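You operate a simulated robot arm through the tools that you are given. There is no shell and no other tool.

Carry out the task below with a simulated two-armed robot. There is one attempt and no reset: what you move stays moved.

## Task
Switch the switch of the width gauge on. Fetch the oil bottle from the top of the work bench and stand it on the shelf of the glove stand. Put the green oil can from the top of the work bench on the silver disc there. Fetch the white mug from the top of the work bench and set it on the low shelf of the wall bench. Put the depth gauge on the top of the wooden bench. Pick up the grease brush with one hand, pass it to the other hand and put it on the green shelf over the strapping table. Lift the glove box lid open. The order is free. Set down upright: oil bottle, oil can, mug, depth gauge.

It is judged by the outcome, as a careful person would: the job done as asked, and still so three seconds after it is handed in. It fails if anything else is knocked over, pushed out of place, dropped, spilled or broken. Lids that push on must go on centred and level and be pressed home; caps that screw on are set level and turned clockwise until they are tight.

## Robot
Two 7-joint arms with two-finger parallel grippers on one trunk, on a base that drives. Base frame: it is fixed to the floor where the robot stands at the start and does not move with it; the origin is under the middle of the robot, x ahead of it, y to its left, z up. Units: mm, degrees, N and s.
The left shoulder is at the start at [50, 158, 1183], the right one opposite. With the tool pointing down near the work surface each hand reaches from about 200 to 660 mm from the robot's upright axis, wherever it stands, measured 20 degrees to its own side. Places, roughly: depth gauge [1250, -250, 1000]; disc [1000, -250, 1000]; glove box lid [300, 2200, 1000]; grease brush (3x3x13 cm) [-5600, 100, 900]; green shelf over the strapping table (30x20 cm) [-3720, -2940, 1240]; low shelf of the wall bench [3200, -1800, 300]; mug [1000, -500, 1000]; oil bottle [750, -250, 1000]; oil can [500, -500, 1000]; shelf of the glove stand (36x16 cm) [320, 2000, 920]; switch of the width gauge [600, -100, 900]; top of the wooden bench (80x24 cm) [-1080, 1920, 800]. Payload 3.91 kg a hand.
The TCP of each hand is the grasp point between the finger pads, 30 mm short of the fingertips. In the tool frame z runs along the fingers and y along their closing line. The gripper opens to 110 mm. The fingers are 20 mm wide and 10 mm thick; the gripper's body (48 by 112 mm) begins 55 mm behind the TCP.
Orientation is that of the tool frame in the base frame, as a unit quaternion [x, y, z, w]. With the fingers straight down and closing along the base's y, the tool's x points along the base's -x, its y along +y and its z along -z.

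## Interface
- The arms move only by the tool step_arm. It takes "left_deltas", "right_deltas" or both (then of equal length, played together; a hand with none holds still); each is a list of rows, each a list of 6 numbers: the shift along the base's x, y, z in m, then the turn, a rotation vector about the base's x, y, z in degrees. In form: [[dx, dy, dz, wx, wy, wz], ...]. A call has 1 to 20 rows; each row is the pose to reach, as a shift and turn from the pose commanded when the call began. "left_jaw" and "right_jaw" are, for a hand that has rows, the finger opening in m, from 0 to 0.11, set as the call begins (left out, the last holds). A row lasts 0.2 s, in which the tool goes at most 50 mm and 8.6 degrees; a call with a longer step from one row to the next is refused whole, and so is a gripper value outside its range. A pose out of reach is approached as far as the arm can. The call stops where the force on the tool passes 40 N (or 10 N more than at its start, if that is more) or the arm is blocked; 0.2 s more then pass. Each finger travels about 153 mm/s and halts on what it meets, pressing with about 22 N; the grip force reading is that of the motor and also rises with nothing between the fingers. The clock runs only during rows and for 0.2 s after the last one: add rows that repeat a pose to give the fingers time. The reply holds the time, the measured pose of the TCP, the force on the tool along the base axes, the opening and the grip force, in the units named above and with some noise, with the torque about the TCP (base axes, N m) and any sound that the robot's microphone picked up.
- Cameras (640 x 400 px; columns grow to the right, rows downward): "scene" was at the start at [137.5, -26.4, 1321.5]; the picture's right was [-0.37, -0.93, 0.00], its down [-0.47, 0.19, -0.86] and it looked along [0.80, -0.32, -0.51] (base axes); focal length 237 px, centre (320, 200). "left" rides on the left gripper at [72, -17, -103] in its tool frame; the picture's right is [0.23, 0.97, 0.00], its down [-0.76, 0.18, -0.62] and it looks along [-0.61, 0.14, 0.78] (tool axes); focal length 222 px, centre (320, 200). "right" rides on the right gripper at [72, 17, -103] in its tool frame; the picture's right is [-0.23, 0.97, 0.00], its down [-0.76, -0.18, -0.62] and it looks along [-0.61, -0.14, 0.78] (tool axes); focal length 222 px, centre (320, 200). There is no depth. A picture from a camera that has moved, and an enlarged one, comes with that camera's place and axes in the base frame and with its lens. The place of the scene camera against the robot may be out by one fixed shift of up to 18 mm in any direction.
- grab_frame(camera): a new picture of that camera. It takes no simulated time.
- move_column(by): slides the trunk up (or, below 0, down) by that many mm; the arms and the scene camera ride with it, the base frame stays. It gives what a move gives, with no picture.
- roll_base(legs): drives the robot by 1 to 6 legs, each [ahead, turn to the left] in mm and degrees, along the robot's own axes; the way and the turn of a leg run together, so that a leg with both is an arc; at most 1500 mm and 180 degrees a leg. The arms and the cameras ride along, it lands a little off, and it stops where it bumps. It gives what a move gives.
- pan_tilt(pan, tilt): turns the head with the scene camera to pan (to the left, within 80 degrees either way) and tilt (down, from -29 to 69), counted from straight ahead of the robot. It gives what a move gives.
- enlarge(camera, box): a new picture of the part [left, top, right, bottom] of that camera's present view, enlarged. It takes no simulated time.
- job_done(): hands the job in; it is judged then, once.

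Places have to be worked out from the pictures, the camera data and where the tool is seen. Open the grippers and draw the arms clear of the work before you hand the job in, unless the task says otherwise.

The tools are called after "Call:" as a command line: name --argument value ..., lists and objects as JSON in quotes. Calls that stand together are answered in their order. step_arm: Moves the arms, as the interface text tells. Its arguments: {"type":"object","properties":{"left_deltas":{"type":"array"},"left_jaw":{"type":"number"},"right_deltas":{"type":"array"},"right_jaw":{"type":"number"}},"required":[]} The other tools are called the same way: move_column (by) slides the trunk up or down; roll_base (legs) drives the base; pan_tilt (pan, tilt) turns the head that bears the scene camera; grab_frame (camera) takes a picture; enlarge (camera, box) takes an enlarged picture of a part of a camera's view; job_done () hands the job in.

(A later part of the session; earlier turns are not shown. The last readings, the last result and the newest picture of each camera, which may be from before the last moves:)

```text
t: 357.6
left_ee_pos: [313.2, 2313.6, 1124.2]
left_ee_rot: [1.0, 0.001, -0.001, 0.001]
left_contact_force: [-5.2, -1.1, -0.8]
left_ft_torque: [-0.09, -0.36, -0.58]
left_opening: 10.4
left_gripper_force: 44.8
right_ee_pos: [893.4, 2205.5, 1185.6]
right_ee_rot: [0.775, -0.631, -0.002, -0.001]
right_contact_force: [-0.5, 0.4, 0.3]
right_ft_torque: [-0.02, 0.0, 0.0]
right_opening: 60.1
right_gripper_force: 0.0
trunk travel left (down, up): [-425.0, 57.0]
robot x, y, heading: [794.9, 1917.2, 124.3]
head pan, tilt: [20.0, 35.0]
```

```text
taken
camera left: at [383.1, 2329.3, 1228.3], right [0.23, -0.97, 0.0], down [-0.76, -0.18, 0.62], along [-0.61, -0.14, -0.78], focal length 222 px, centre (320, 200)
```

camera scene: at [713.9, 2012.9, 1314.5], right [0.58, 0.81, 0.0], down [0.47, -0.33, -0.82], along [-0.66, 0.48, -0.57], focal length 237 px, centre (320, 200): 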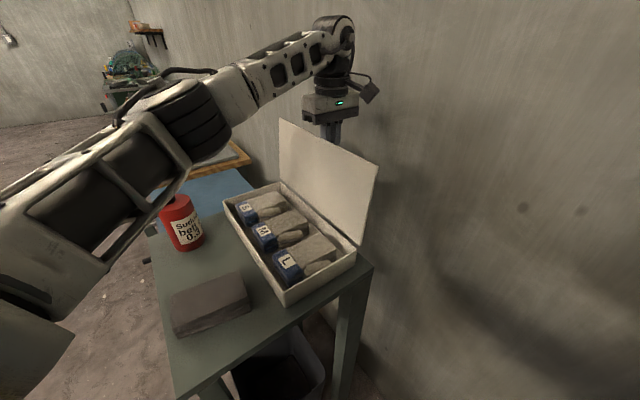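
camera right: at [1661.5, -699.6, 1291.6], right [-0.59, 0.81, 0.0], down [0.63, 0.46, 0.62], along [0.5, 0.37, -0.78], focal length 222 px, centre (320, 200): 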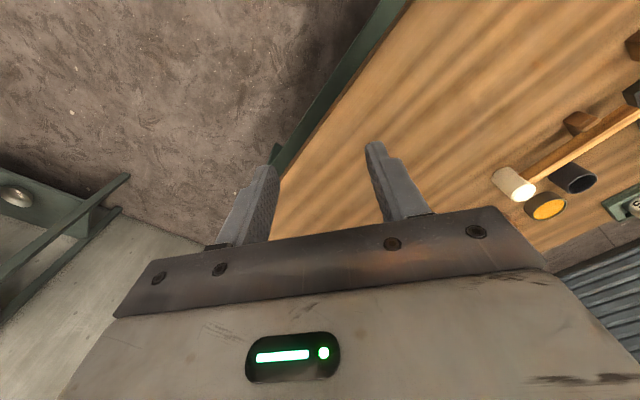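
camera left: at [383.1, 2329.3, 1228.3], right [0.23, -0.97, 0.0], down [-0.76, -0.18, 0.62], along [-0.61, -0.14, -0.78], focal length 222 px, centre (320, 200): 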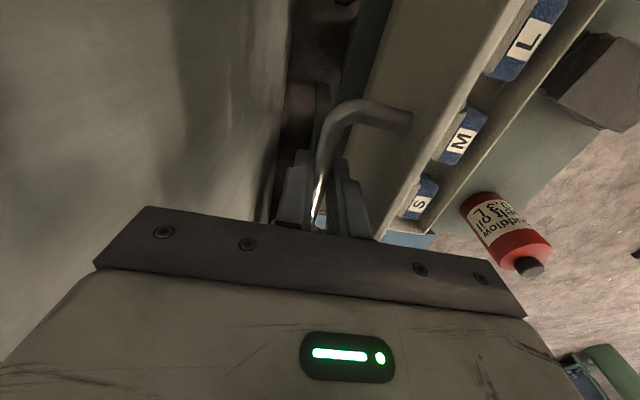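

The lid is past vertical. I open the fingers just enough to free the bar and draw the hand straight up.

Call:
step_arm --left_deltas '[[0, 0, 0, 0, 0, 0], [0, 0, 0, 0, 0, 0]]' --left_jaw 0.024

Call:
step_arm --left_deltas '[[0, 0.002, 0.015, 0, 0, 0], [0, 0.004, 0.03, 0, 0, 0], [0, 0.005, 0.05, 0, 0, 0], [0, 0.005, 0.075, 0, 0, 0]]'

Call:
grab_frame --camera "scene"

Call:
grab_frame --camera "left"

```text
t: 358.2
left_ee_pos: [313.0, 2312.8, 1124.6]
left_ee_rot: [1.0, 0.0, 0.0, -0.001]
left_contact_force: [0.3, 1.2, 0.0]
left_ft_torque: [0.01, 0.04, 0.01]
left_opening: 23.9
left_gripper_force: 0.1
right_ee_pos: [894.3, 2205.8, 1186.9]
right_ee_rot: [0.775, -0.632, -0.002, 0.0]
right_contact_force: [0.8, 0.2, 0.1]
right_ft_torque: [-0.01, 0.01, 0.01]
right_opening: 59.9
right_gripper_force: 0.0
trunk travel left (down, up): [-425.0, 57.0]
robot x, y, heading: [794.2, 1923.6, 124.3]
head pan, tilt: [20.0, 35.0]
```

```text
t: 359.2
left_ee_pos: [313.5, 2315.8, 1201.2]
left_ee_rot: [1.0, -0.001, -0.003, -0.001]
left_contact_force: [-0.3, 0.2, -0.3]
left_ft_torque: [0.01, 0.03, 0.02]
left_opening: 24.0
left_gripper_force: 0.1
right_ee_pos: [895.6, 2206.9, 1184.6]
right_ee_rot: [0.776, -0.631, -0.003, 0.0]
right_contact_force: [0.7, -0.3, 0.7]
right_ft_torque: [0.02, 0.02, -0.03]
right_opening: 60.0
right_gripper_force: 0.1
trunk travel left (down, up): [-425.0, 57.0]
robot x, y, heading: [796.5, 1917.0, 124.4]
head pan, tilt: [20.0, 35.0]
```

```text
taken
camera scene: at [716.2, 2013.1, 1314.6], right [0.58, 0.81, 0.0], down [0.46, -0.33, -0.82], along [-0.67, 0.48, -0.57], focal length 237 px, centre (320, 200)
```

scene: 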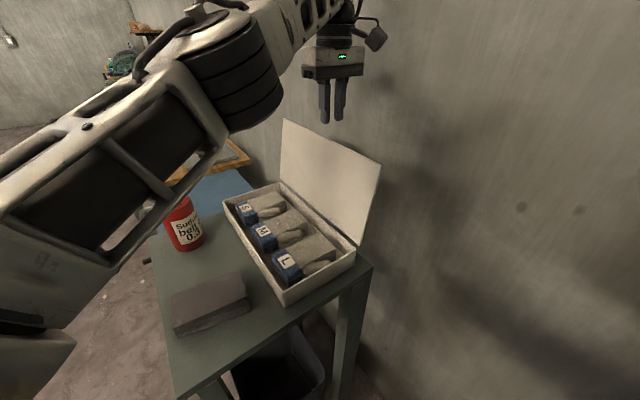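

```text
taken
camera left: at [384.9, 2332.4, 1305.1], right [0.23, -0.97, 0.0], down [-0.76, -0.18, 0.63], along [-0.61, -0.14, -0.78], focal length 222 px, centre (320, 200)
```

left: 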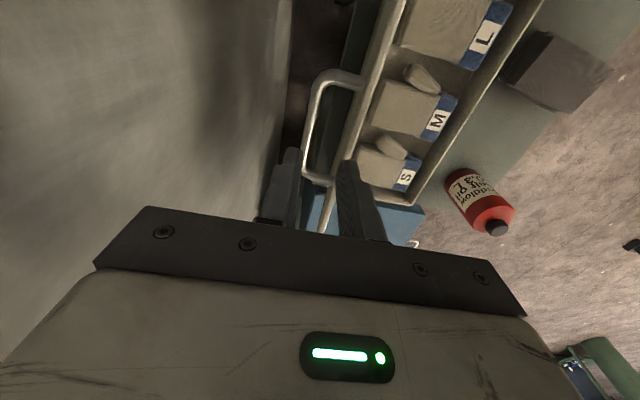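

The lid stays open by itself at about 100°. I withdraw the hand sideways, above and clear of the lid.

Call:
step_arm --left_deltas '[[0.01, 0, 0.02, 0, 0, 0], [0.04, 0, 0.03, 0, 0, 0], [0.08, 0, 0.035, 0, 0, 0], [0.12, 0, 0.035, 0, 0, 0], [0.16, -0.01, 0.035, 0, 0, 0], [0.2, -0.03, 0.03, 0, 0, 0], [0.24, -0.05, 0.02, 0, 0, 0], [0.27, -0.08, 0, 0, 0, 0]]'

Call:
grab_frame --camera "scene"

```text
t: 361.0
left_ee_pos: [582.5, 2236.2, 1198.4]
left_ee_rot: [1.0, 0.001, -0.001, -0.001]
left_contact_force: [-0.6, 0.5, 0.6]
left_ft_torque: [0.04, 0.02, -0.01]
left_opening: 24.3
left_gripper_force: 0.2
left hand out of reach, approached as far as the arm can: row 1
right_ee_pos: [895.1, 2205.5, 1186.1]
right_ee_rot: [0.775, -0.632, -0.003, 0.0]
right_contact_force: [0.0, 0.5, 0.4]
right_ft_torque: [-0.04, -0.01, -0.01]
right_opening: 60.0
right_gripper_force: 0.0
trunk travel left (down, up): [-425.0, 57.0]
robot x, y, heading: [798.7, 1920.2, 124.5]
head pan, tilt: [20.0, 35.0]
```

```text
taken
camera scene: at [714.8, 2012.6, 1314.6], right [0.58, 0.81, 0.0], down [0.47, -0.33, -0.82], along [-0.67, 0.48, -0.57], focal length 237 px, centre (320, 200)
```

scene: 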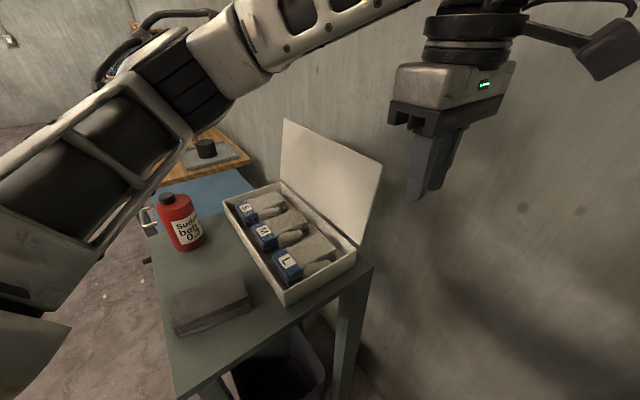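

Lid open, bottle upright. Now the last item, the grease brush far to the west: I back off, square the left hand, and drive west in stages, looking as I go.

Call:
roll_base --legs '[[-350, 0]]'

Call:
step_arm --left_deltas '[[0, 0, 0, 0, 0, -8], [0, 0, 0, 0, 0, -16], [0, 0, 0, 0, 0, -24], [0, 0, 0, 0, 0, -32], [0, 0, 0, 0, 0, -40], [0, 0, 0, 0, 0, -48], [0, 0, 0, 0, 0, -55.5]]' --left_jaw 0.06

Call:
roll_base --legs '[[0, 72], [1300, 0], [1300, 0]]'

Call:
pan_tilt --pan 0 --tilt 20

Call:
grab_frame --camera "scene"

```text
t: 363.3
left_ee_pos: [787.9, 1939.3, 1199.9]
left_ee_rot: [1.0, -0.001, -0.001, -0.001]
left_contact_force: [-0.5, 0.2, 0.4]
left_ft_torque: [0.02, 0.05, -0.03]
left_opening: 24.3
left_gripper_force: 0.0
right_ee_pos: [1098.7, 1908.4, 1185.9]
right_ee_rot: [0.775, -0.632, -0.002, 0.0]
right_contact_force: [0.2, -0.3, -0.8]
right_ft_torque: [0.04, 0.0, -0.01]
right_opening: 60.1
right_gripper_force: 0.1
trunk travel left (down, up): [-425.0, 57.0]
robot x, y, heading: [1002.5, 1621.7, 124.3]
head pan, tilt: [20.0, 35.0]
```

```text
t: 364.9
left_ee_pos: [788.3, 1939.3, 1198.5]
left_ee_rot: [0.884, -0.467, 0.0, -0.002]
left_contact_force: [0.2, 0.2, 0.6]
left_ft_torque: [-0.01, -0.03, 0.01]
left_opening: 59.7
left_gripper_force: 0.0
right_ee_pos: [1097.8, 1907.0, 1186.0]
right_ee_rot: [0.775, -0.632, -0.002, 0.0]
right_contact_force: [0.8, -0.4, 1.2]
right_ft_torque: [0.0, -0.03, 0.0]
right_opening: 60.0
right_gripper_force: 0.2
trunk travel left (down, up): [-425.0, 57.0]
robot x, y, heading: [998.2, 1626.8, 124.4]
head pan, tilt: [20.0, 35.0]
```

```text
t: 380.6
left_ee_pos: [-1880.5, 896.0, 1198.8]
left_ee_rot: [0.995, 0.103, 0.0, 0.0]
left_contact_force: [0.3, 0.0, 0.4]
left_ft_torque: [0.0, 0.01, -0.01]
left_opening: 60.0
left_gripper_force: 0.1
right_ee_pos: [-1728.8, 1171.8, 1185.9]
right_ee_rot: [0.995, -0.098, -0.002, 0.001]
right_contact_force: [0.5, 0.0, -0.4]
right_ft_torque: [0.01, 0.0, 0.0]
right_opening: 59.9
right_gripper_force: 0.0
trunk travel left (down, up): [-425.0, 57.0]
robot x, y, heading: [-1507.2, 969.6, -168.7]
head pan, tilt: [20.0, 35.0]
```

```text
t: 381.4
left_ee_pos: [-1879.0, 896.8, 1199.8]
left_ee_rot: [0.995, 0.102, -0.001, -0.001]
left_contact_force: [0.2, 0.5, 0.3]
left_ft_torque: [0.0, 0.01, 0.05]
left_opening: 60.0
left_gripper_force: 0.0
right_ee_pos: [-1729.7, 1171.9, 1185.2]
right_ee_rot: [0.995, -0.099, -0.001, 0.001]
right_contact_force: [0.2, -0.2, 0.3]
right_ft_torque: [0.0, 0.0, 0.02]
right_opening: 59.6
right_gripper_force: 0.0
trunk travel left (down, up): [-425.0, 57.0]
robot x, y, heading: [-1509.0, 969.1, -168.8]
head pan, tilt: [0.0, 20.0]
```

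```text
taken
camera scene: at [-1623.4, 949.8, 1338.4], right [-0.2, 0.98, 0.0], down [0.34, 0.07, -0.94], along [-0.92, -0.19, -0.34], focal length 237 px, centre (320, 200)
```

scene: 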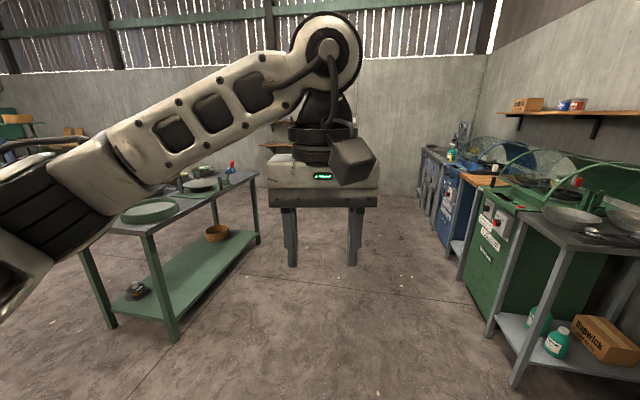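

The corridor westward (between the table edge y≈-180 and cabinets at y≈1790) is free. I drive on west.

Call:
roll_base --legs '[[0, -9], [1400, 0], [600, 0]]'

Call:
pan_tilt --pan 25 --tilt 25

Call:
grab_frame --camera "scene"

Call:
pan_tilt --pan -30 --tilt 25

Call:
grab_frame --camera "scene"

```text
t: 392.1
left_ee_pos: [-3900.2, 978.2, 1198.6]
left_ee_rot: [1.0, -0.007, -0.001, 0.0]
left_contact_force: [0.2, 0.6, -0.8]
left_ft_torque: [-0.01, -0.02, 0.01]
left_opening: 59.8
left_gripper_force: 0.0
right_ee_pos: [-3695.1, 1214.6, 1185.3]
right_ee_rot: [0.979, -0.206, -0.002, 0.001]
right_contact_force: [-0.5, 0.7, -0.7]
right_ft_torque: [0.0, 0.0, -0.02]
right_opening: 60.2
right_gripper_force: 0.0
trunk travel left (down, up): [-425.0, 57.0]
robot x, y, heading: [-3522.8, 972.4, 179.1]
head pan, tilt: [0.0, 20.0]
```

```text
t: 393.0
left_ee_pos: [-3901.3, 978.2, 1198.7]
left_ee_rot: [1.0, -0.007, -0.001, -0.001]
left_contact_force: [0.0, -0.4, -1.0]
left_ft_torque: [0.01, 0.0, 0.06]
left_opening: 60.0
left_gripper_force: 0.1
right_ee_pos: [-3695.2, 1214.1, 1186.6]
right_ee_rot: [0.979, -0.205, -0.002, 0.0]
right_contact_force: [-0.4, -0.7, -0.5]
right_ft_torque: [0.01, 0.0, -0.02]
right_opening: 60.0
right_gripper_force: 0.0
trunk travel left (down, up): [-425.0, 57.0]
robot x, y, heading: [-3520.6, 966.0, 179.1]
head pan, tilt: [25.0, 25.0]
```

```text
taken
camera scene: at [-3630.8, 939.3, 1330.3], right [-0.41, 0.91, 0.0], down [0.39, 0.17, -0.91], along [-0.83, -0.37, -0.42], focal length 237 px, centre (320, 200)
```

scene: 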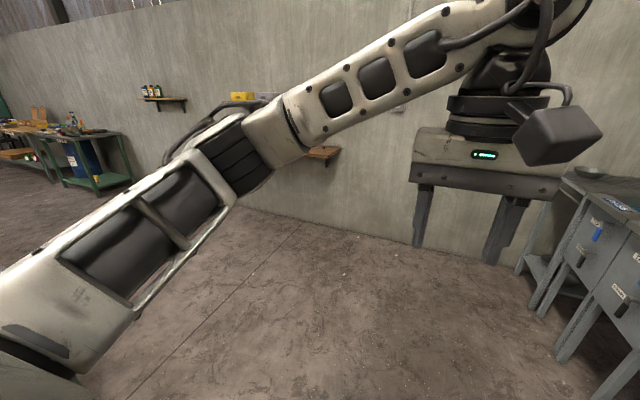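

```text
t: 394.3
left_ee_pos: [-3901.0, 976.9, 1198.3]
left_ee_rot: [1.0, -0.007, 0.0, -0.001]
left_contact_force: [0.5, 0.2, 1.1]
left_ft_torque: [0.06, 0.02, 0.0]
left_opening: 60.2
left_gripper_force: 0.1
right_ee_pos: [-3694.6, 1213.6, 1185.6]
right_ee_rot: [0.979, -0.205, -0.003, 0.001]
right_contact_force: [0.6, 0.5, 0.4]
right_ft_torque: [0.0, -0.02, 0.02]
right_opening: 60.0
right_gripper_force: 0.0
trunk travel left (down, up): [-425.0, 57.0]
robot x, y, heading: [-3520.3, 966.9, 178.8]
head pan, tilt: [-30.0, 25.0]
```

```text
taken
camera scene: at [-3625.5, 1024.0, 1330.3], right [0.51, 0.86, 0.0], down [0.36, -0.22, -0.91], along [-0.78, 0.47, -0.42], focal length 237 px, centre (320, 200)
```

scene: 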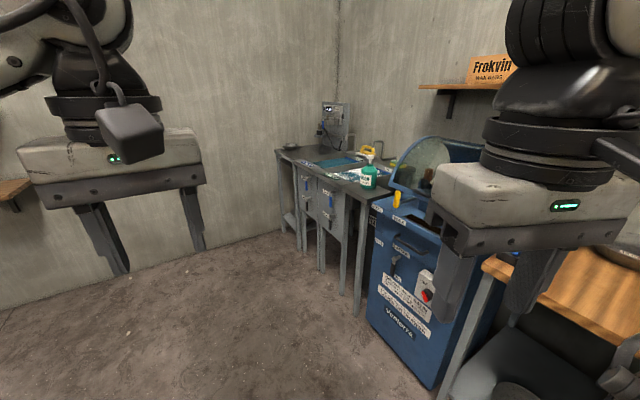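

The brush should be on the small wooden wall shelf near [-5550, 90, 830]. I drive to about 800 mm before it and face the wall.

Call:
roll_base --legs '[[0, 29], [1400, 0], [0, -28]]'

Call:
pan_tilt --pan 0 --tilt 25

Call:
grab_frame --camera "scene"

```text
t: 403.8
left_ee_pos: [-5071.2, 339.1, 1199.2]
left_ee_rot: [1.0, 0.006, -0.001, 0.0]
left_contact_force: [-0.1, -0.8, 0.0]
left_ft_torque: [-0.01, 0.0, 0.03]
left_opening: 60.0
left_gripper_force: 0.1
right_ee_pos: [-4871.3, 580.3, 1185.1]
right_ee_rot: [0.981, -0.193, -0.003, 0.0]
right_contact_force: [-0.1, -0.7, 0.9]
right_ft_torque: [0.0, 0.01, -0.01]
right_opening: 60.0
right_gripper_force: 0.1
trunk travel left (down, up): [-425.0, 57.0]
robot x, y, heading: [-4691.6, 338.6, -179.5]
head pan, tilt: [-30.0, 25.0]
```

```text
t: 404.7
left_ee_pos: [-5071.1, 337.8, 1199.4]
left_ee_rot: [1.0, 0.005, 0.0, -0.001]
left_contact_force: [-0.2, 0.7, -0.4]
left_ft_torque: [-0.01, 0.02, 0.0]
left_opening: 59.9
left_gripper_force: 0.0
right_ee_pos: [-4871.3, 581.2, 1184.9]
right_ee_rot: [0.981, -0.193, -0.001, 0.001]
right_contact_force: [1.0, -0.2, 1.2]
right_ft_torque: [-0.01, -0.01, 0.0]
right_opening: 60.1
right_gripper_force: 0.0
trunk travel left (down, up): [-425.0, 57.0]
robot x, y, heading: [-4690.1, 337.7, -179.8]
head pan, tilt: [0.0, 25.0]
```

```text
taken
camera scene: at [-4809.0, 344.9, 1330.3], right [-0.01, 1.0, 0.0], down [0.42, 0.0, -0.91], along [-0.91, -0.01, -0.42], focal length 237 px, centre (320, 200)
```

scene: 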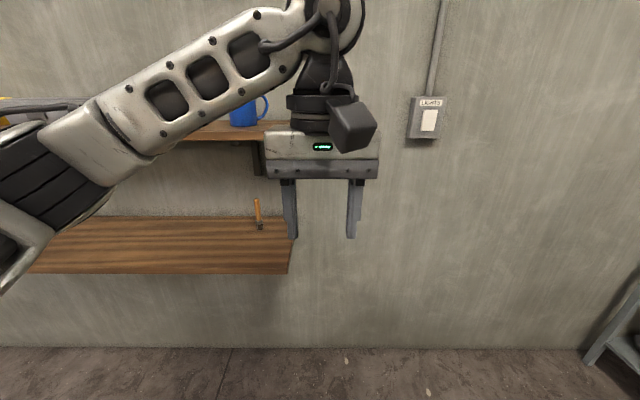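

Call:
enlarge --camera "scene" --box '[180, 170, 320, 290]'

```text
3.33 times, centred on (250, 230) of scene
camera zoom: at [-4809.0, 344.9, 1330.3], right [-0.01, 1.0, 0.0], down [0.42, 0.0, -0.91], along [-0.91, -0.01, -0.42], focal length 789 px, centre (553, 100)
```

zoom: 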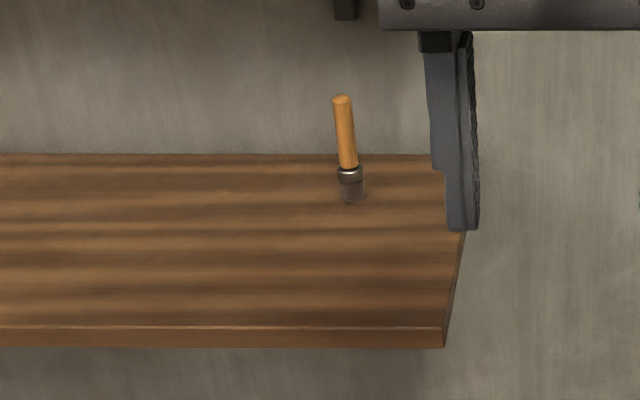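

The brush stands on its bristles on the lower wall shelf (about [-5585, 95]), below an upper shelf at z≈1200. I pull the left hand in and move in front of it.

Call:
step_arm --left_deltas '[[0.02, -0.03, 0, 0, 0, 0], [0.05, -0.06, 0, 0, 0, 0], [0.08, -0.09, 0, 0, 0, 0], [0.11, -0.12, 0, 0, 0, 0], [0.13, -0.15, 0, 0, 0, 0]]'

Call:
roll_base --legs '[[0, 55], [430, 0], [0, -55]]'

Call:
grab_frame --camera "scene"

Call:
grab_frame --camera "right"

```text
t: 405.9
left_ee_pos: [-4939.4, 185.6, 1195.9]
left_ee_rot: [1.0, 0.006, -0.002, -0.002]
left_contact_force: [1.5, 0.0, -0.1]
left_ft_torque: [0.01, 0.01, -0.02]
left_opening: 60.3
left_gripper_force: 0.0
right_ee_pos: [-4870.4, 579.3, 1187.0]
right_ee_rot: [0.981, -0.192, -0.002, 0.001]
right_contact_force: [-0.1, 0.4, 0.2]
right_ft_torque: [0.0, -0.01, 0.01]
right_opening: 60.4
right_gripper_force: 0.2
trunk travel left (down, up): [-425.0, 57.0]
robot x, y, heading: [-4690.0, 337.4, -179.6]
head pan, tilt: [0.0, 25.0]
```

```text
t: 413.4
left_ee_pos: [-5209.4, -159.8, 1196.4]
left_ee_rot: [1.0, -0.014, -0.001, 0.0]
left_contact_force: [-1.3, 0.5, -0.5]
left_ft_torque: [0.02, 0.02, 0.02]
left_opening: 59.7
left_gripper_force: 0.0
right_ee_pos: [-5124.6, 230.3, 1185.2]
right_ee_rot: [0.977, -0.213, -0.001, 0.0]
right_contact_force: [1.1, 0.8, -0.8]
right_ft_torque: [0.01, 0.04, -0.01]
right_opening: 60.2
right_gripper_force: 0.1
trunk travel left (down, up): [-425.0, 57.0]
robot x, y, heading: [-4952.3, -15.5, 178.1]
head pan, tilt: [0.0, 25.0]
```

```text
taken
camera scene: at [-5072.8, -6.3, 1330.3], right [0.03, 1.0, 0.0], down [0.42, -0.01, -0.91], along [-0.91, 0.03, -0.42], focal length 237 px, centre (320, 200)
```

scene: 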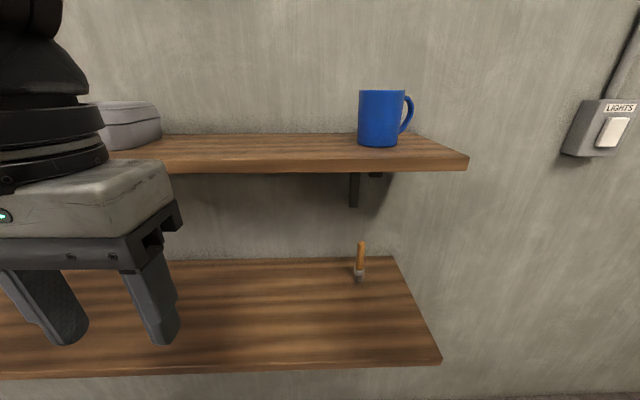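

```text
taken
camera right: at [-5065.6, 185.5, 1289.5], right [-0.61, -0.79, 0.0], down [-0.62, 0.48, 0.62], along [-0.5, 0.38, -0.78], focal length 222 px, centre (320, 200)
```

right: 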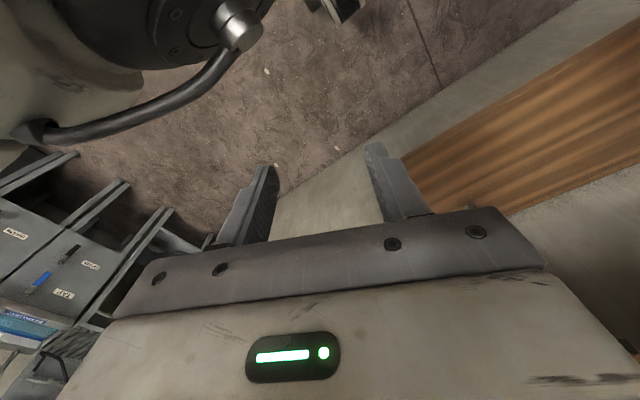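

Shelf heights: lower top z≈855 (front edge x≈-5361), upper underside z≈1205 (front x≈-5457). I square the right hand, then tilt it 60° forward to reach in under the upper shelf.

Call:
step_arm --right_deltas '[[-0.005, -0.03, -0.01, 0, 0, 6.5], [-0.01, -0.06, -0.02, 0, 0, 13], [-0.015, -0.09, -0.03, 0, 0, 19.5], [-0.02, -0.12, -0.035, 0, 0, 24.6]]' --right_jaw 0.06

Call:
step_arm --right_deltas '[[-0.01, 0, -0.01, 0, 8, 0], [-0.02, 0, -0.02, 0, 16, 0], [-0.03, 0, -0.03, 0, 24, 0], [-0.04, 0, -0.05, 0, 32, 0], [-0.05, 0, -0.07, 0, 40, 0], [-0.06, 0, -0.09, 0, 48, 0], [-0.07, 0, -0.11, 0, 56, 0], [-0.07, 0, -0.13, 0, 60, 0]]'

Call:
grab_frame --camera "right"

Call:
grab_frame --camera "scene"

```text
t: 414.4
left_ee_pos: [-5209.6, -160.0, 1195.6]
left_ee_rot: [1.0, -0.014, -0.001, -0.001]
left_contact_force: [-0.4, -0.7, 0.3]
left_ft_torque: [0.0, 0.04, -0.01]
left_opening: 60.1
left_gripper_force: 0.1
right_ee_pos: [-5146.5, 109.1, 1147.5]
right_ee_rot: [1.0, 0.003, -0.001, 0.001]
right_contact_force: [0.0, -0.3, 0.2]
right_ft_torque: [0.04, 0.0, -0.03]
right_opening: 60.1
right_gripper_force: 0.0
trunk travel left (down, up): [-425.0, 57.0]
robot x, y, heading: [-4956.5, -18.2, 178.1]
head pan, tilt: [0.0, 25.0]
```

```text
t: 415.0
left_ee_pos: [-5210.0, -160.0, 1196.1]
left_ee_rot: [1.0, -0.014, -0.001, -0.001]
left_contact_force: [-0.5, 0.1, -0.2]
left_ft_torque: [0.01, 0.02, 0.02]
left_opening: 60.0
left_gripper_force: 0.1
right_ee_pos: [-5168.1, 104.8, 1145.9]
right_ee_rot: [0.995, 0.0, -0.099, 0.003]
right_contact_force: [-1.1, 0.4, 1.5]
right_ft_torque: [0.01, -0.19, -0.07]
right_opening: 59.9
right_gripper_force: 0.0
right hand out of reach, approached as far as the arm can: row 2
trunk travel left (down, up): [-425.0, 57.0]
robot x, y, heading: [-4949.8, -18.2, 178.1]
head pan, tilt: [0.0, 25.0]
stopped in row 2 (right hand): the force on the tool passed its limit at 60 N (the readings are from after the stop); the commanded pose is now the measured one
```

```text
taken
camera right: at [-5076.0, 89.2, 1232.7], right [-0.22, -0.97, 0.05], down [-0.62, 0.18, 0.76], along [-0.75, 0.14, -0.65], focal length 222 px, centre (320, 200)
```

right: 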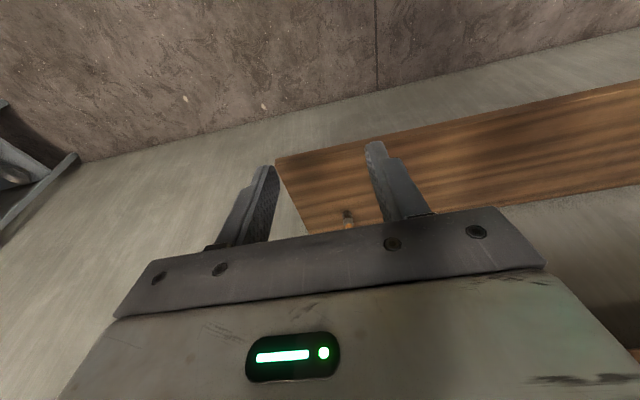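

```text
taken
camera scene: at [-5073.1, -6.5, 1330.3], right [0.03, 1.0, 0.0], down [0.42, -0.01, -0.91], along [-0.91, 0.03, -0.42], focal length 237 px, centre (320, 200)
```

scene: 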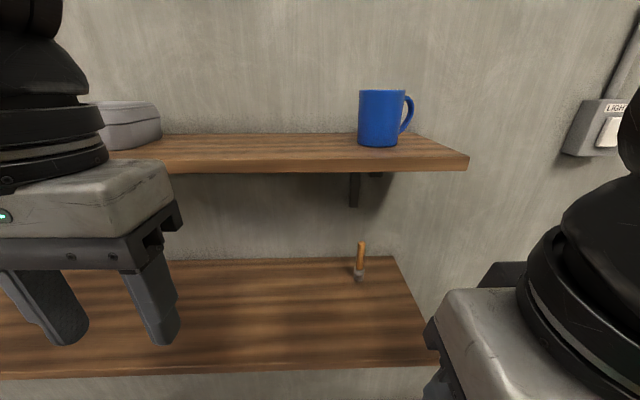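

The tilt so close to my chest made the arm bind (60 N), so it stopped. I move the right hand forward first, then tilt.

Call:
step_arm --right_deltas '[[-0.03, 0, -0.01, 0, -2, 0], [-0.07, 0, -0.02, 0, -2, 0], [-0.11, 0, -0.03, 0, 0, 0], [-0.15, 0, -0.04, 0, 0, 0], [-0.17, 0, -0.05, 0, 0, 0]]'

Call:
step_arm --right_deltas '[[0, 0, -0.01, 0, 7, 0], [0, 0, -0.02, 0, 14, 0], [0, 0, -0.03, 0, 21, 0], [0, 0, -0.04, 0, 28, 0], [0, 0, -0.05, 0, 35, 0], [0, 0, -0.06, 0, 42, 0], [0, 0, -0.07, 0, 48, 0]]'

Call:
grab_frame --camera "right"

Call:
grab_frame --camera "scene"

```text
t: 416.2
left_ee_pos: [-5210.2, -159.4, 1196.4]
left_ee_rot: [1.0, -0.014, -0.001, 0.0]
left_contact_force: [-0.4, 0.2, -0.4]
left_ft_torque: [-0.02, 0.02, 0.0]
left_opening: 60.0
left_gripper_force: 0.0
right_ee_pos: [-5337.4, 103.8, 1092.5]
right_ee_rot: [0.995, 0.0, -0.1, 0.003]
right_contact_force: [0.0, -0.1, 0.4]
right_ft_torque: [0.0, 0.04, -0.03]
right_opening: 59.8
right_gripper_force: 0.1
trunk travel left (down, up): [-425.0, 57.0]
robot x, y, heading: [-4953.7, -17.0, 178.0]
head pan, tilt: [0.0, 25.0]
```

```text
t: 417.8
left_ee_pos: [-5209.9, -158.4, 1196.0]
left_ee_rot: [1.0, -0.014, -0.001, -0.001]
left_contact_force: [-0.9, 0.3, 0.2]
left_ft_torque: [0.03, 0.01, 0.01]
left_opening: 60.0
left_gripper_force: 0.0
right_ee_pos: [-5354.9, 115.4, 1032.2]
right_ee_rot: [0.868, 0.001, -0.496, 0.003]
right_contact_force: [-0.2, 0.5, 0.1]
right_ft_torque: [0.02, -0.02, -0.01]
right_opening: 59.8
right_gripper_force: 0.1
right hand out of reach, approached as far as the arm can: row 6, 7
trunk travel left (down, up): [-425.0, 57.0]
robot x, y, heading: [-4953.8, -16.1, 178.2]
head pan, tilt: [0.0, 25.0]
```

```text
taken
camera right: at [-5228.8, 100.8, 1023.2], right [-0.11, -0.97, 0.2], down [0.15, 0.18, 0.97], along [-0.98, 0.14, 0.12], focal length 222 px, centre (320, 200)
```

right: 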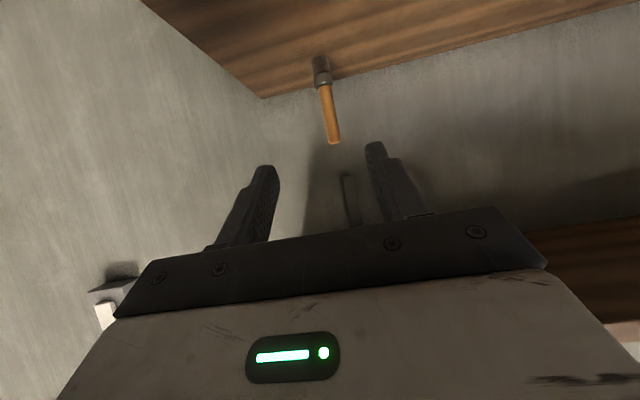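

```text
taken
camera scene: at [-5072.8, -6.3, 1330.3], right [0.03, 1.0, 0.0], down [0.42, -0.01, -0.91], along [-0.91, 0.03, -0.42], focal length 237 px, centre (320, 200)
```

scene: 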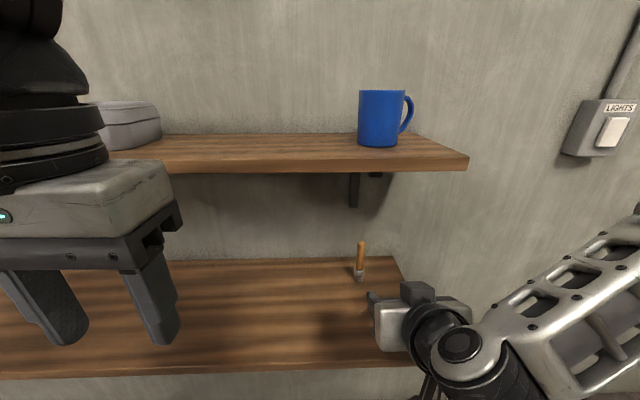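

The tilted right hand now looks straight at the brush (≈[-5600, 108], z 850–980). I drive 110 mm nearer so the arm reaches it comfortably.

Call:
roll_base --legs '[[105, 0]]'

Call:
grab_frame --camera "right"

Call:
enlarge --camera "right" --box '[260, 20, 400, 180]'

```text
t: 418.9
left_ee_pos: [-5312.9, -154.6, 1195.7]
left_ee_rot: [1.0, -0.014, 0.0, -0.001]
left_contact_force: [-0.1, -0.2, -0.1]
left_ft_torque: [0.04, -0.04, 0.04]
left_opening: 59.9
left_gripper_force: 0.1
right_ee_pos: [-5459.1, 119.8, 1033.0]
right_ee_rot: [0.869, 0.002, -0.495, 0.004]
right_contact_force: [0.4, -0.6, 0.7]
right_ft_torque: [-0.01, 0.04, -0.01]
right_opening: 60.0
right_gripper_force: 0.1
trunk travel left (down, up): [-425.0, 57.0]
robot x, y, heading: [-5057.4, -15.8, 178.1]
head pan, tilt: [0.0, 25.0]
```

```text
taken
camera right: at [-5332.1, 104.2, 1023.1], right [-0.11, -0.97, 0.2], down [0.15, 0.18, 0.97], along [-0.98, 0.14, 0.12], focal length 222 px, centre (320, 200)
```

right: 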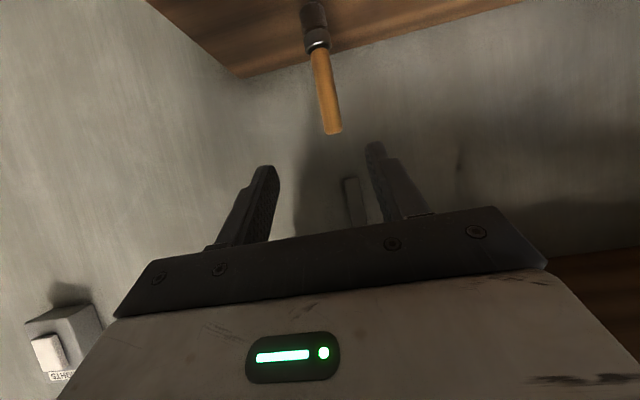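

```text
2.50 times, centred on (330, 100) of right
camera zoom: at [-5332.1, 104.2, 1023.1], right [-0.11, -0.97, 0.2], down [0.15, 0.18, 0.97], along [-0.98, 0.14, 0.12], focal length 555 px, centre (295, 450)
```

zoom: 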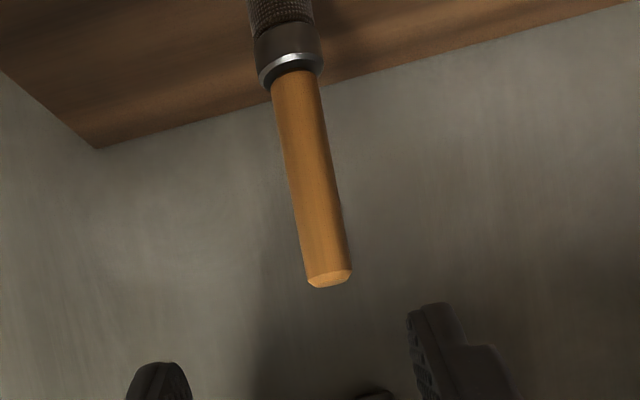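

Triangulated: handle axis at x≈-5570, y≈110; handle from z≈905 to 983. I lower the right hand to z≈925 and then move the open fingers in around the handle's lower part.

Call:
step_arm --right_deltas '[[-0.003, -0.0033, -0.036, 0, 0, 0], [-0.006, -0.0066, -0.072, 0, 0, 0], [-0.01, -0.0098, -0.108, 0, 0, 0], [-0.04, -0.0098, -0.108, 0, 0, 0], [-0.07, -0.0098, -0.108, 0, 0, 0]]'

Call:
grab_frame --camera "right"

Call:
enlarge --camera "scene" --box '[280, 190, 460, 330]'

```text
t: 420.1
left_ee_pos: [-5312.0, -155.8, 1195.6]
left_ee_rot: [1.0, -0.014, -0.001, 0.0]
left_contact_force: [0.2, 0.5, -0.7]
left_ft_torque: [0.01, -0.01, -0.02]
left_opening: 60.2
left_gripper_force: 0.0
right_ee_pos: [-5516.2, 150.2, 987.1]
right_ee_rot: [0.87, 0.0, -0.492, 0.0]
right_contact_force: [0.6, -0.1, -0.4]
right_ft_torque: [0.0, -0.03, -0.01]
right_opening: 60.0
right_gripper_force: 0.1
right hand out of reach, approached as far as the arm can: row 1, 2, 3, 4, 5
trunk travel left (down, up): [-425.0, 57.0]
robot x, y, heading: [-5058.1, -12.5, 178.1]
head pan, tilt: [0.0, 25.0]
```

```text
taken
camera right: at [-5388.7, 133.8, 978.5], right [-0.11, -0.97, 0.2], down [0.14, 0.18, 0.97], along [-0.98, 0.14, 0.12], focal length 222 px, centre (320, 200)
```

right: 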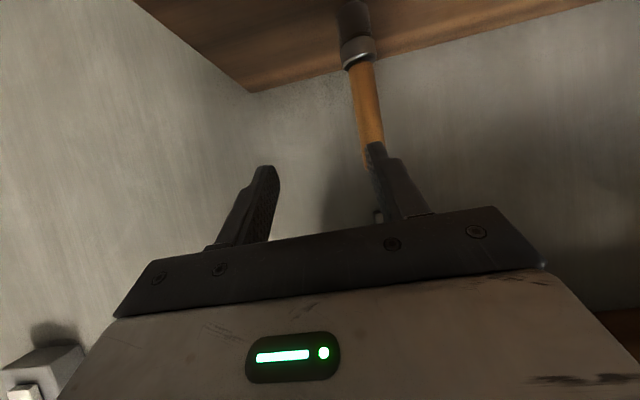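

```text
2.86 times, centred on (370, 260) of scene
camera zoom: at [-5175.6, -3.0, 1330.3], right [0.03, 1.0, 0.0], down [0.42, -0.01, -0.91], along [-0.91, 0.03, -0.42], focal length 676 px, centre (177, 29)
```

zoom: 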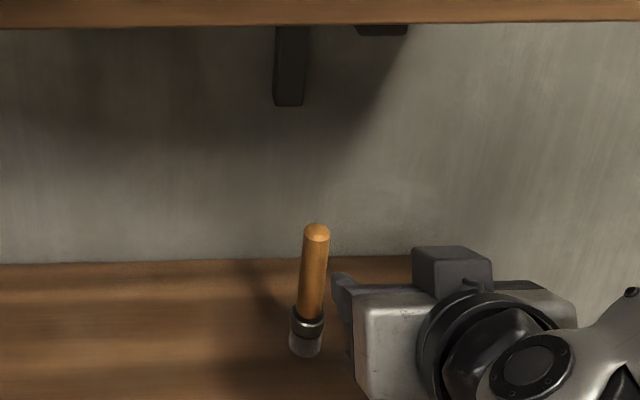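

The right arm binds at that tilt and drifted sideways; I draw it back before it touches the brush and reduce the tilt to about 40°.

Call:
step_arm --right_deltas '[[0.03, 0, 0.01, 0, 0, 0], [0.06, 0, 0.02, 0, -6, 0], [0.08, -0.02, 0.03, 0, -12, 0], [0.09, -0.04, 0.03, 0, -18, 0], [0.09, -0.04, 0.03, 0, -20, 0]]'

Call:
grab_frame --camera "right"

```text
t: 421.3
left_ee_pos: [-5312.3, -155.4, 1196.0]
left_ee_rot: [1.0, -0.014, -0.002, -0.001]
left_contact_force: [-0.6, 0.8, 0.9]
left_ft_torque: [-0.01, 0.02, 0.02]
left_opening: 60.1
left_gripper_force: 0.1
right_ee_pos: [-5426.4, 113.4, 1016.7]
right_ee_rot: [0.942, 0.002, -0.337, 0.004]
right_contact_force: [-0.3, 0.5, -1.0]
right_ft_torque: [-0.02, 0.01, -0.02]
right_opening: 59.9
right_gripper_force: 0.1
right hand out of reach, approached as far as the arm can: row 3
trunk travel left (down, up): [-425.0, 57.0]
robot x, y, heading: [-5057.3, -12.4, 178.1]
head pan, tilt: [0.0, 25.0]
```

```text
taken
camera right: at [-5305.1, 97.8, 1052.1], right [-0.17, -0.97, 0.15], down [-0.2, 0.18, 0.96], along [-0.97, 0.14, -0.22], focal length 222 px, centre (320, 200)
```

right: 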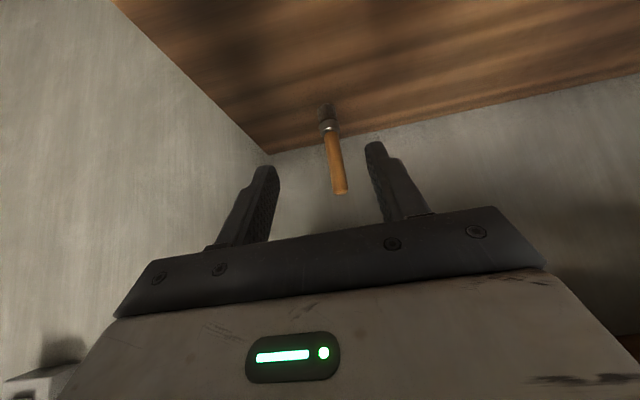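

Tilt is now 39° and the arm follows. I lower to z≈935 in front of the brush, checking that it stays in reach.

Call:
step_arm --right_deltas '[[0, -0.001, -0.03, 0, 0, 0], [0, -0.003, -0.06, 0, 0, 0], [0, -0.003, -0.082, 0, 0, 0], [0, -0.003, -0.082, 0, 0, 0]]'

```text
t: 422.3
left_ee_pos: [-5312.2, -156.0, 1196.3]
left_ee_rot: [1.0, -0.014, -0.001, 0.0]
left_contact_force: [-0.6, 0.3, -0.6]
left_ft_torque: [0.0, -0.01, -0.01]
left_opening: 60.0
left_gripper_force: 0.1
right_ee_pos: [-5430.5, 134.1, 956.0]
right_ee_rot: [0.941, 0.002, -0.337, 0.005]
right_contact_force: [0.1, -0.2, -0.3]
right_ft_torque: [0.0, 0.02, -0.03]
right_opening: 59.8
right_gripper_force: 0.0
right hand out of reach, approached as far as the arm can: row 2, 3, 4
trunk travel left (down, up): [-425.0, 57.0]
robot x, y, heading: [-5059.0, -11.9, 178.1]
head pan, tilt: [0.0, 25.0]
```

The right arm can't come that low so near the centre line; it works better further out to its side. I lift it a little, turn the base left by 27°, so the brush lies at about 38° to the right.

Call:
step_arm --right_deltas '[[0.02, -0.005, 0.02, 0, 0, 0], [0.04, -0.01, 0.05, 0, 0, 0], [0.05, -0.015, 0.06, 0, 0, 0]]'

Call:
roll_base --legs '[[0, 27]]'

Call:
grab_frame --camera "right"

Call:
pan_tilt --pan -30 --tilt 30

Call:
grab_frame --camera "scene"

```text
t: 423.1
left_ee_pos: [-5311.6, -155.8, 1196.0]
left_ee_rot: [1.0, -0.014, -0.002, -0.001]
left_contact_force: [0.2, 0.1, -0.3]
left_ft_torque: [0.03, -0.04, 0.0]
left_opening: 60.1
left_gripper_force: 0.1
right_ee_pos: [-5412.7, 104.1, 1017.2]
right_ee_rot: [0.942, 0.001, -0.336, 0.003]
right_contact_force: [-0.3, -0.1, -0.1]
right_ft_torque: [-0.02, 0.01, 0.02]
right_opening: 60.1
right_gripper_force: 0.1
right hand out of reach, approached as far as the arm can: row 1, 2, 3
trunk travel left (down, up): [-425.0, 57.0]
robot x, y, heading: [-5055.6, -17.0, 178.2]
head pan, tilt: [0.0, 25.0]
```

```text
t: 424.6
left_ee_pos: [-5244.4, -225.5, 1197.4]
left_ee_rot: [0.988, 0.153, -0.004, 0.002]
left_contact_force: [-0.2, -0.5, -0.3]
left_ft_torque: [-0.01, 0.01, 0.0]
left_opening: 60.3
left_gripper_force: 0.0
right_ee_pos: [-5430.1, -9.4, 1022.9]
right_ee_rot: [0.928, 0.143, -0.34, 0.06]
right_contact_force: [1.0, -0.3, 0.4]
right_ft_torque: [0.02, -0.01, -0.01]
right_opening: 60.1
right_gripper_force: 0.0
trunk travel left (down, up): [-425.0, 57.0]
robot x, y, heading: [-5055.3, -13.6, -163.2]
head pan, tilt: [0.0, 25.0]
stopped in leg 1: the robot was blocked; the commanded pose is now the measured one
```

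```text
taken
camera right: at [-5309.2, 13.7, 1056.2], right [0.13, -0.98, 0.16], down [-0.23, 0.13, 0.96], along [-0.96, -0.17, -0.21], focal length 222 px, centre (320, 200)
```

right: 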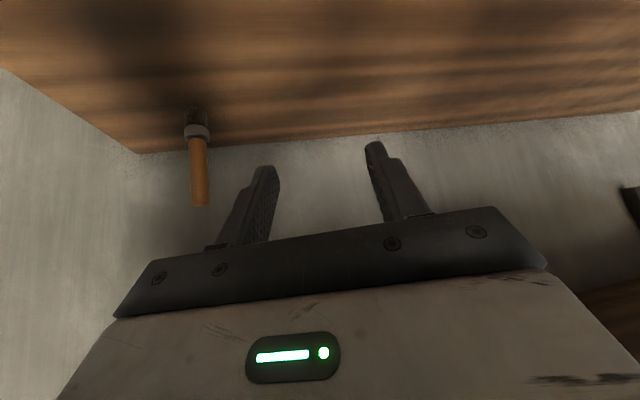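

```text
t: 425.6
left_ee_pos: [-5243.5, -225.0, 1197.5]
left_ee_rot: [0.988, 0.153, -0.005, 0.002]
left_contact_force: [1.5, -1.1, -0.7]
left_ft_torque: [0.01, 0.02, -0.01]
left_opening: 60.1
left_gripper_force: 0.0
right_ee_pos: [-5430.5, -8.9, 1022.6]
right_ee_rot: [0.927, 0.144, -0.34, 0.061]
right_contact_force: [0.5, -0.2, -0.7]
right_ft_torque: [0.0, -0.01, 0.0]
right_opening: 60.0
right_gripper_force: 0.1
trunk travel left (down, up): [-425.0, 57.0]
robot x, y, heading: [-5053.0, -16.7, -163.3]
head pan, tilt: [-30.0, 30.0]
```

```text
taken
camera scene: at [-5160.5, 9.2, 1323.4], right [0.22, 0.97, -0.01], down [0.48, -0.12, -0.87], along [-0.85, 0.19, -0.49], focal length 237 px, centre (320, 200)
```

scene: 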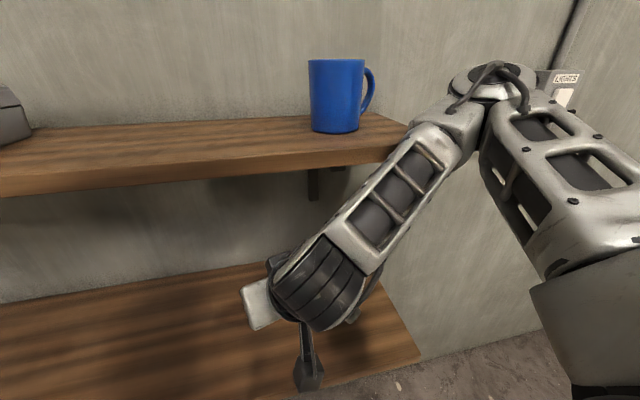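

The right forearm came up against the upper shelf's end. I turn back the same way, then withdraw the right arm.

Call:
roll_base --legs '[[0, -17]]'

Call:
grab_frame --camera "scene"

```text
t: 426.9
left_ee_pos: [-5307.0, -162.3, 1196.1]
left_ee_rot: [1.0, 0.003, -0.001, 0.001]
left_contact_force: [0.1, -0.9, 0.6]
left_ft_torque: [0.0, 0.0, 0.0]
left_opening: 60.0
left_gripper_force: 0.1
right_ee_pos: [-5418.8, 97.9, 1019.9]
right_ee_rot: [0.941, 0.006, -0.339, 0.009]
right_contact_force: [-0.1, 0.1, -0.1]
right_ft_torque: [-0.01, -0.01, 0.02]
right_opening: 60.0
right_gripper_force: 0.1
trunk travel left (down, up): [-425.0, 57.0]
robot x, y, heading: [-5056.5, -13.9, 179.9]
head pan, tilt: [-30.0, 30.0]
```

```text
taken
camera scene: at [-5160.4, 40.0, 1322.3], right [0.5, 0.86, 0.0], down [0.43, -0.25, -0.87], along [-0.75, 0.44, -0.5], focal length 237 px, centre (320, 200)
```

scene: 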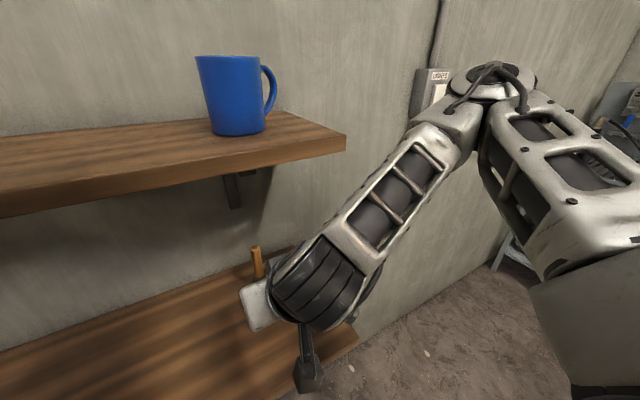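

All is intact. A lower trunk should suit the right arm better (brush at its shoulder height), so I back off 150 mm and lower the trunk by 250 mm.

Call:
roll_base --legs '[[-170, 0]]'

Call:
move_column --by -250

Call:
step_arm --right_deltas '[[0, 0, 0.04, 0, 4, 0], [0, 0, 0.08, 0, 8, 0], [0, 0, 0.12, 0, 12, 0], [0, 0.01, 0.16, 0, 16, 0], [-0.02, 0.01, 0.17, 0, 22, 0], [-0.04, 0.01, 0.17, 0, 28, 0]]'

Call:
pan_tilt --pan 0 --tilt 15

Call:
grab_frame --camera "scene"

Call:
grab_frame --camera "right"

```text
t: 428.4
left_ee_pos: [-5139.9, -164.6, 1196.4]
left_ee_rot: [1.0, 0.003, -0.002, -0.001]
left_contact_force: [-0.1, 0.2, 0.7]
left_ft_torque: [-0.01, 0.01, 0.04]
left_opening: 59.8
left_gripper_force: 0.0
right_ee_pos: [-5252.7, 97.5, 1019.8]
right_ee_rot: [0.94, 0.006, -0.34, 0.008]
right_contact_force: [0.3, -0.6, -0.7]
right_ft_torque: [0.01, 0.02, 0.0]
right_opening: 60.0
right_gripper_force: 0.1
trunk travel left (down, up): [-425.0, 57.0]
robot x, y, heading: [-4888.3, -11.4, 180.1]
head pan, tilt: [-30.0, 30.0]
```

```text
t: 431.0
left_ee_pos: [-5142.0, -163.7, 946.0]
left_ee_rot: [1.0, 0.003, -0.001, -0.002]
left_contact_force: [0.7, 0.1, 0.1]
left_ft_torque: [-0.01, 0.0, 0.02]
left_opening: 60.1
left_gripper_force: 0.0
right_ee_pos: [-5252.8, 97.0, 769.5]
right_ee_rot: [0.941, 0.006, -0.338, 0.008]
right_contact_force: [-0.3, 0.0, -0.9]
right_ft_torque: [0.01, 0.01, 0.0]
right_opening: 60.1
right_gripper_force: 0.1
trunk travel left (down, up): [-175.0, 307.0]
robot x, y, heading: [-4889.2, -15.2, 179.9]
head pan, tilt: [-30.0, 30.0]
```

```text
t: 432.4
left_ee_pos: [-5140.6, -164.5, 947.0]
left_ee_rot: [1.0, 0.003, -0.001, -0.001]
left_contact_force: [0.1, 0.5, 0.1]
left_ft_torque: [0.02, 0.0, 0.01]
left_opening: 59.8
left_gripper_force: 0.1
right_ee_pos: [-5294.3, 107.1, 941.6]
right_ee_rot: [0.831, 0.007, -0.556, 0.006]
right_contact_force: [0.8, 0.7, 0.0]
right_ft_torque: [0.0, 0.01, 0.0]
right_opening: 60.1
right_gripper_force: 0.1
right hand out of reach, approached as far as the arm can: row 1, 2, 3, 4, 5, 6
trunk travel left (down, up): [-175.0, 307.0]
robot x, y, heading: [-4891.3, -12.0, 179.9]
head pan, tilt: [-30.0, 30.0]
```

```text
t: 433.3
left_ee_pos: [-5140.5, -164.6, 944.4]
left_ee_rot: [1.0, 0.003, 0.0, -0.001]
left_contact_force: [0.0, 0.7, -0.1]
left_ft_torque: [0.02, -0.03, -0.02]
left_opening: 59.9
left_gripper_force: 0.0
right_ee_pos: [-5294.6, 105.7, 941.5]
right_ee_rot: [0.832, 0.007, -0.555, 0.005]
right_contact_force: [0.4, 0.3, 0.3]
right_ft_torque: [-0.02, 0.0, -0.01]
right_opening: 60.0
right_gripper_force: 0.1
trunk travel left (down, up): [-175.0, 307.0]
robot x, y, heading: [-4891.8, -14.9, 180.0]
head pan, tilt: [0.0, 15.0]
```

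```text
taken
camera scene: at [-5010.2, -6.2, 1096.5], right [0.0, 1.0, 0.0], down [0.26, 0.0, -0.97], along [-0.97, 0.0, -0.26], focal length 237 px, centre (320, 200)
```

scene: 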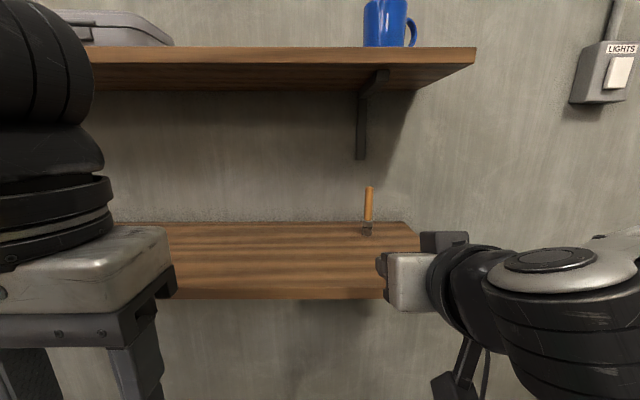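

```text
taken
camera right: at [-5170.8, 92.4, 914.6], right [-0.07, -0.97, 0.21], down [0.28, 0.18, 0.94], along [-0.96, 0.12, 0.26], focal length 222 px, centre (320, 200)
```

right: 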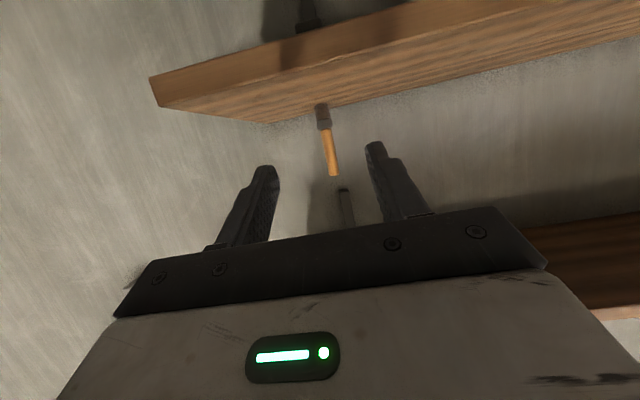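

The right hand now points forward (67° tilt) at brush height. I test extending it forward over the shelf.

Call:
step_arm --right_deltas '[[-0.03, 0, 0, 0, 0, 0], [-0.06, 0, 0, 0, 0, 0], [-0.09, 0, 0, 0, 0, 0], [-0.12, 0, 0, 0, 0, 0], [-0.135, 0, 0, 0, 0, 0]]'

Call:
grab_frame --camera "right"

```text
t: 434.5
left_ee_pos: [-5140.6, -165.8, 945.9]
left_ee_rot: [1.0, 0.004, -0.001, -0.001]
left_contact_force: [-0.7, 0.0, -0.2]
left_ft_torque: [0.03, -0.01, 0.0]
left_opening: 60.1
left_gripper_force: 0.1
right_ee_pos: [-5432.9, 107.6, 942.0]
right_ee_rot: [0.831, 0.009, -0.556, 0.007]
right_contact_force: [-0.5, 0.0, 0.1]
right_ft_torque: [0.01, -0.01, -0.03]
right_opening: 59.8
right_gripper_force: 0.2
trunk travel left (down, up): [-175.0, 307.0]
robot x, y, heading: [-4891.6, -13.7, 180.0]
head pan, tilt: [0.0, 15.0]
```

```text
taken
camera right: at [-5308.2, 92.6, 914.2], right [-0.07, -0.97, 0.21], down [0.28, 0.19, 0.94], along [-0.96, 0.12, 0.26], focal length 222 px, centre (320, 200)
```

right: 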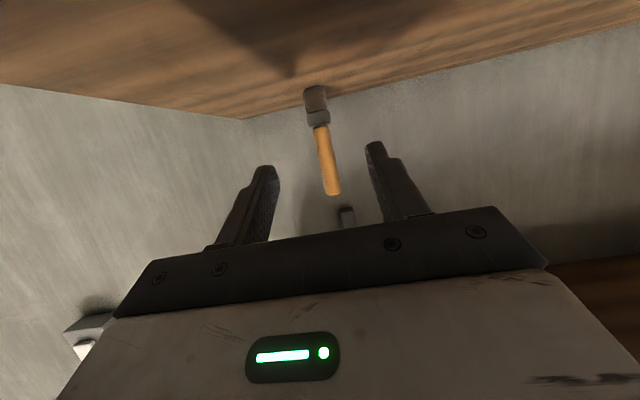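

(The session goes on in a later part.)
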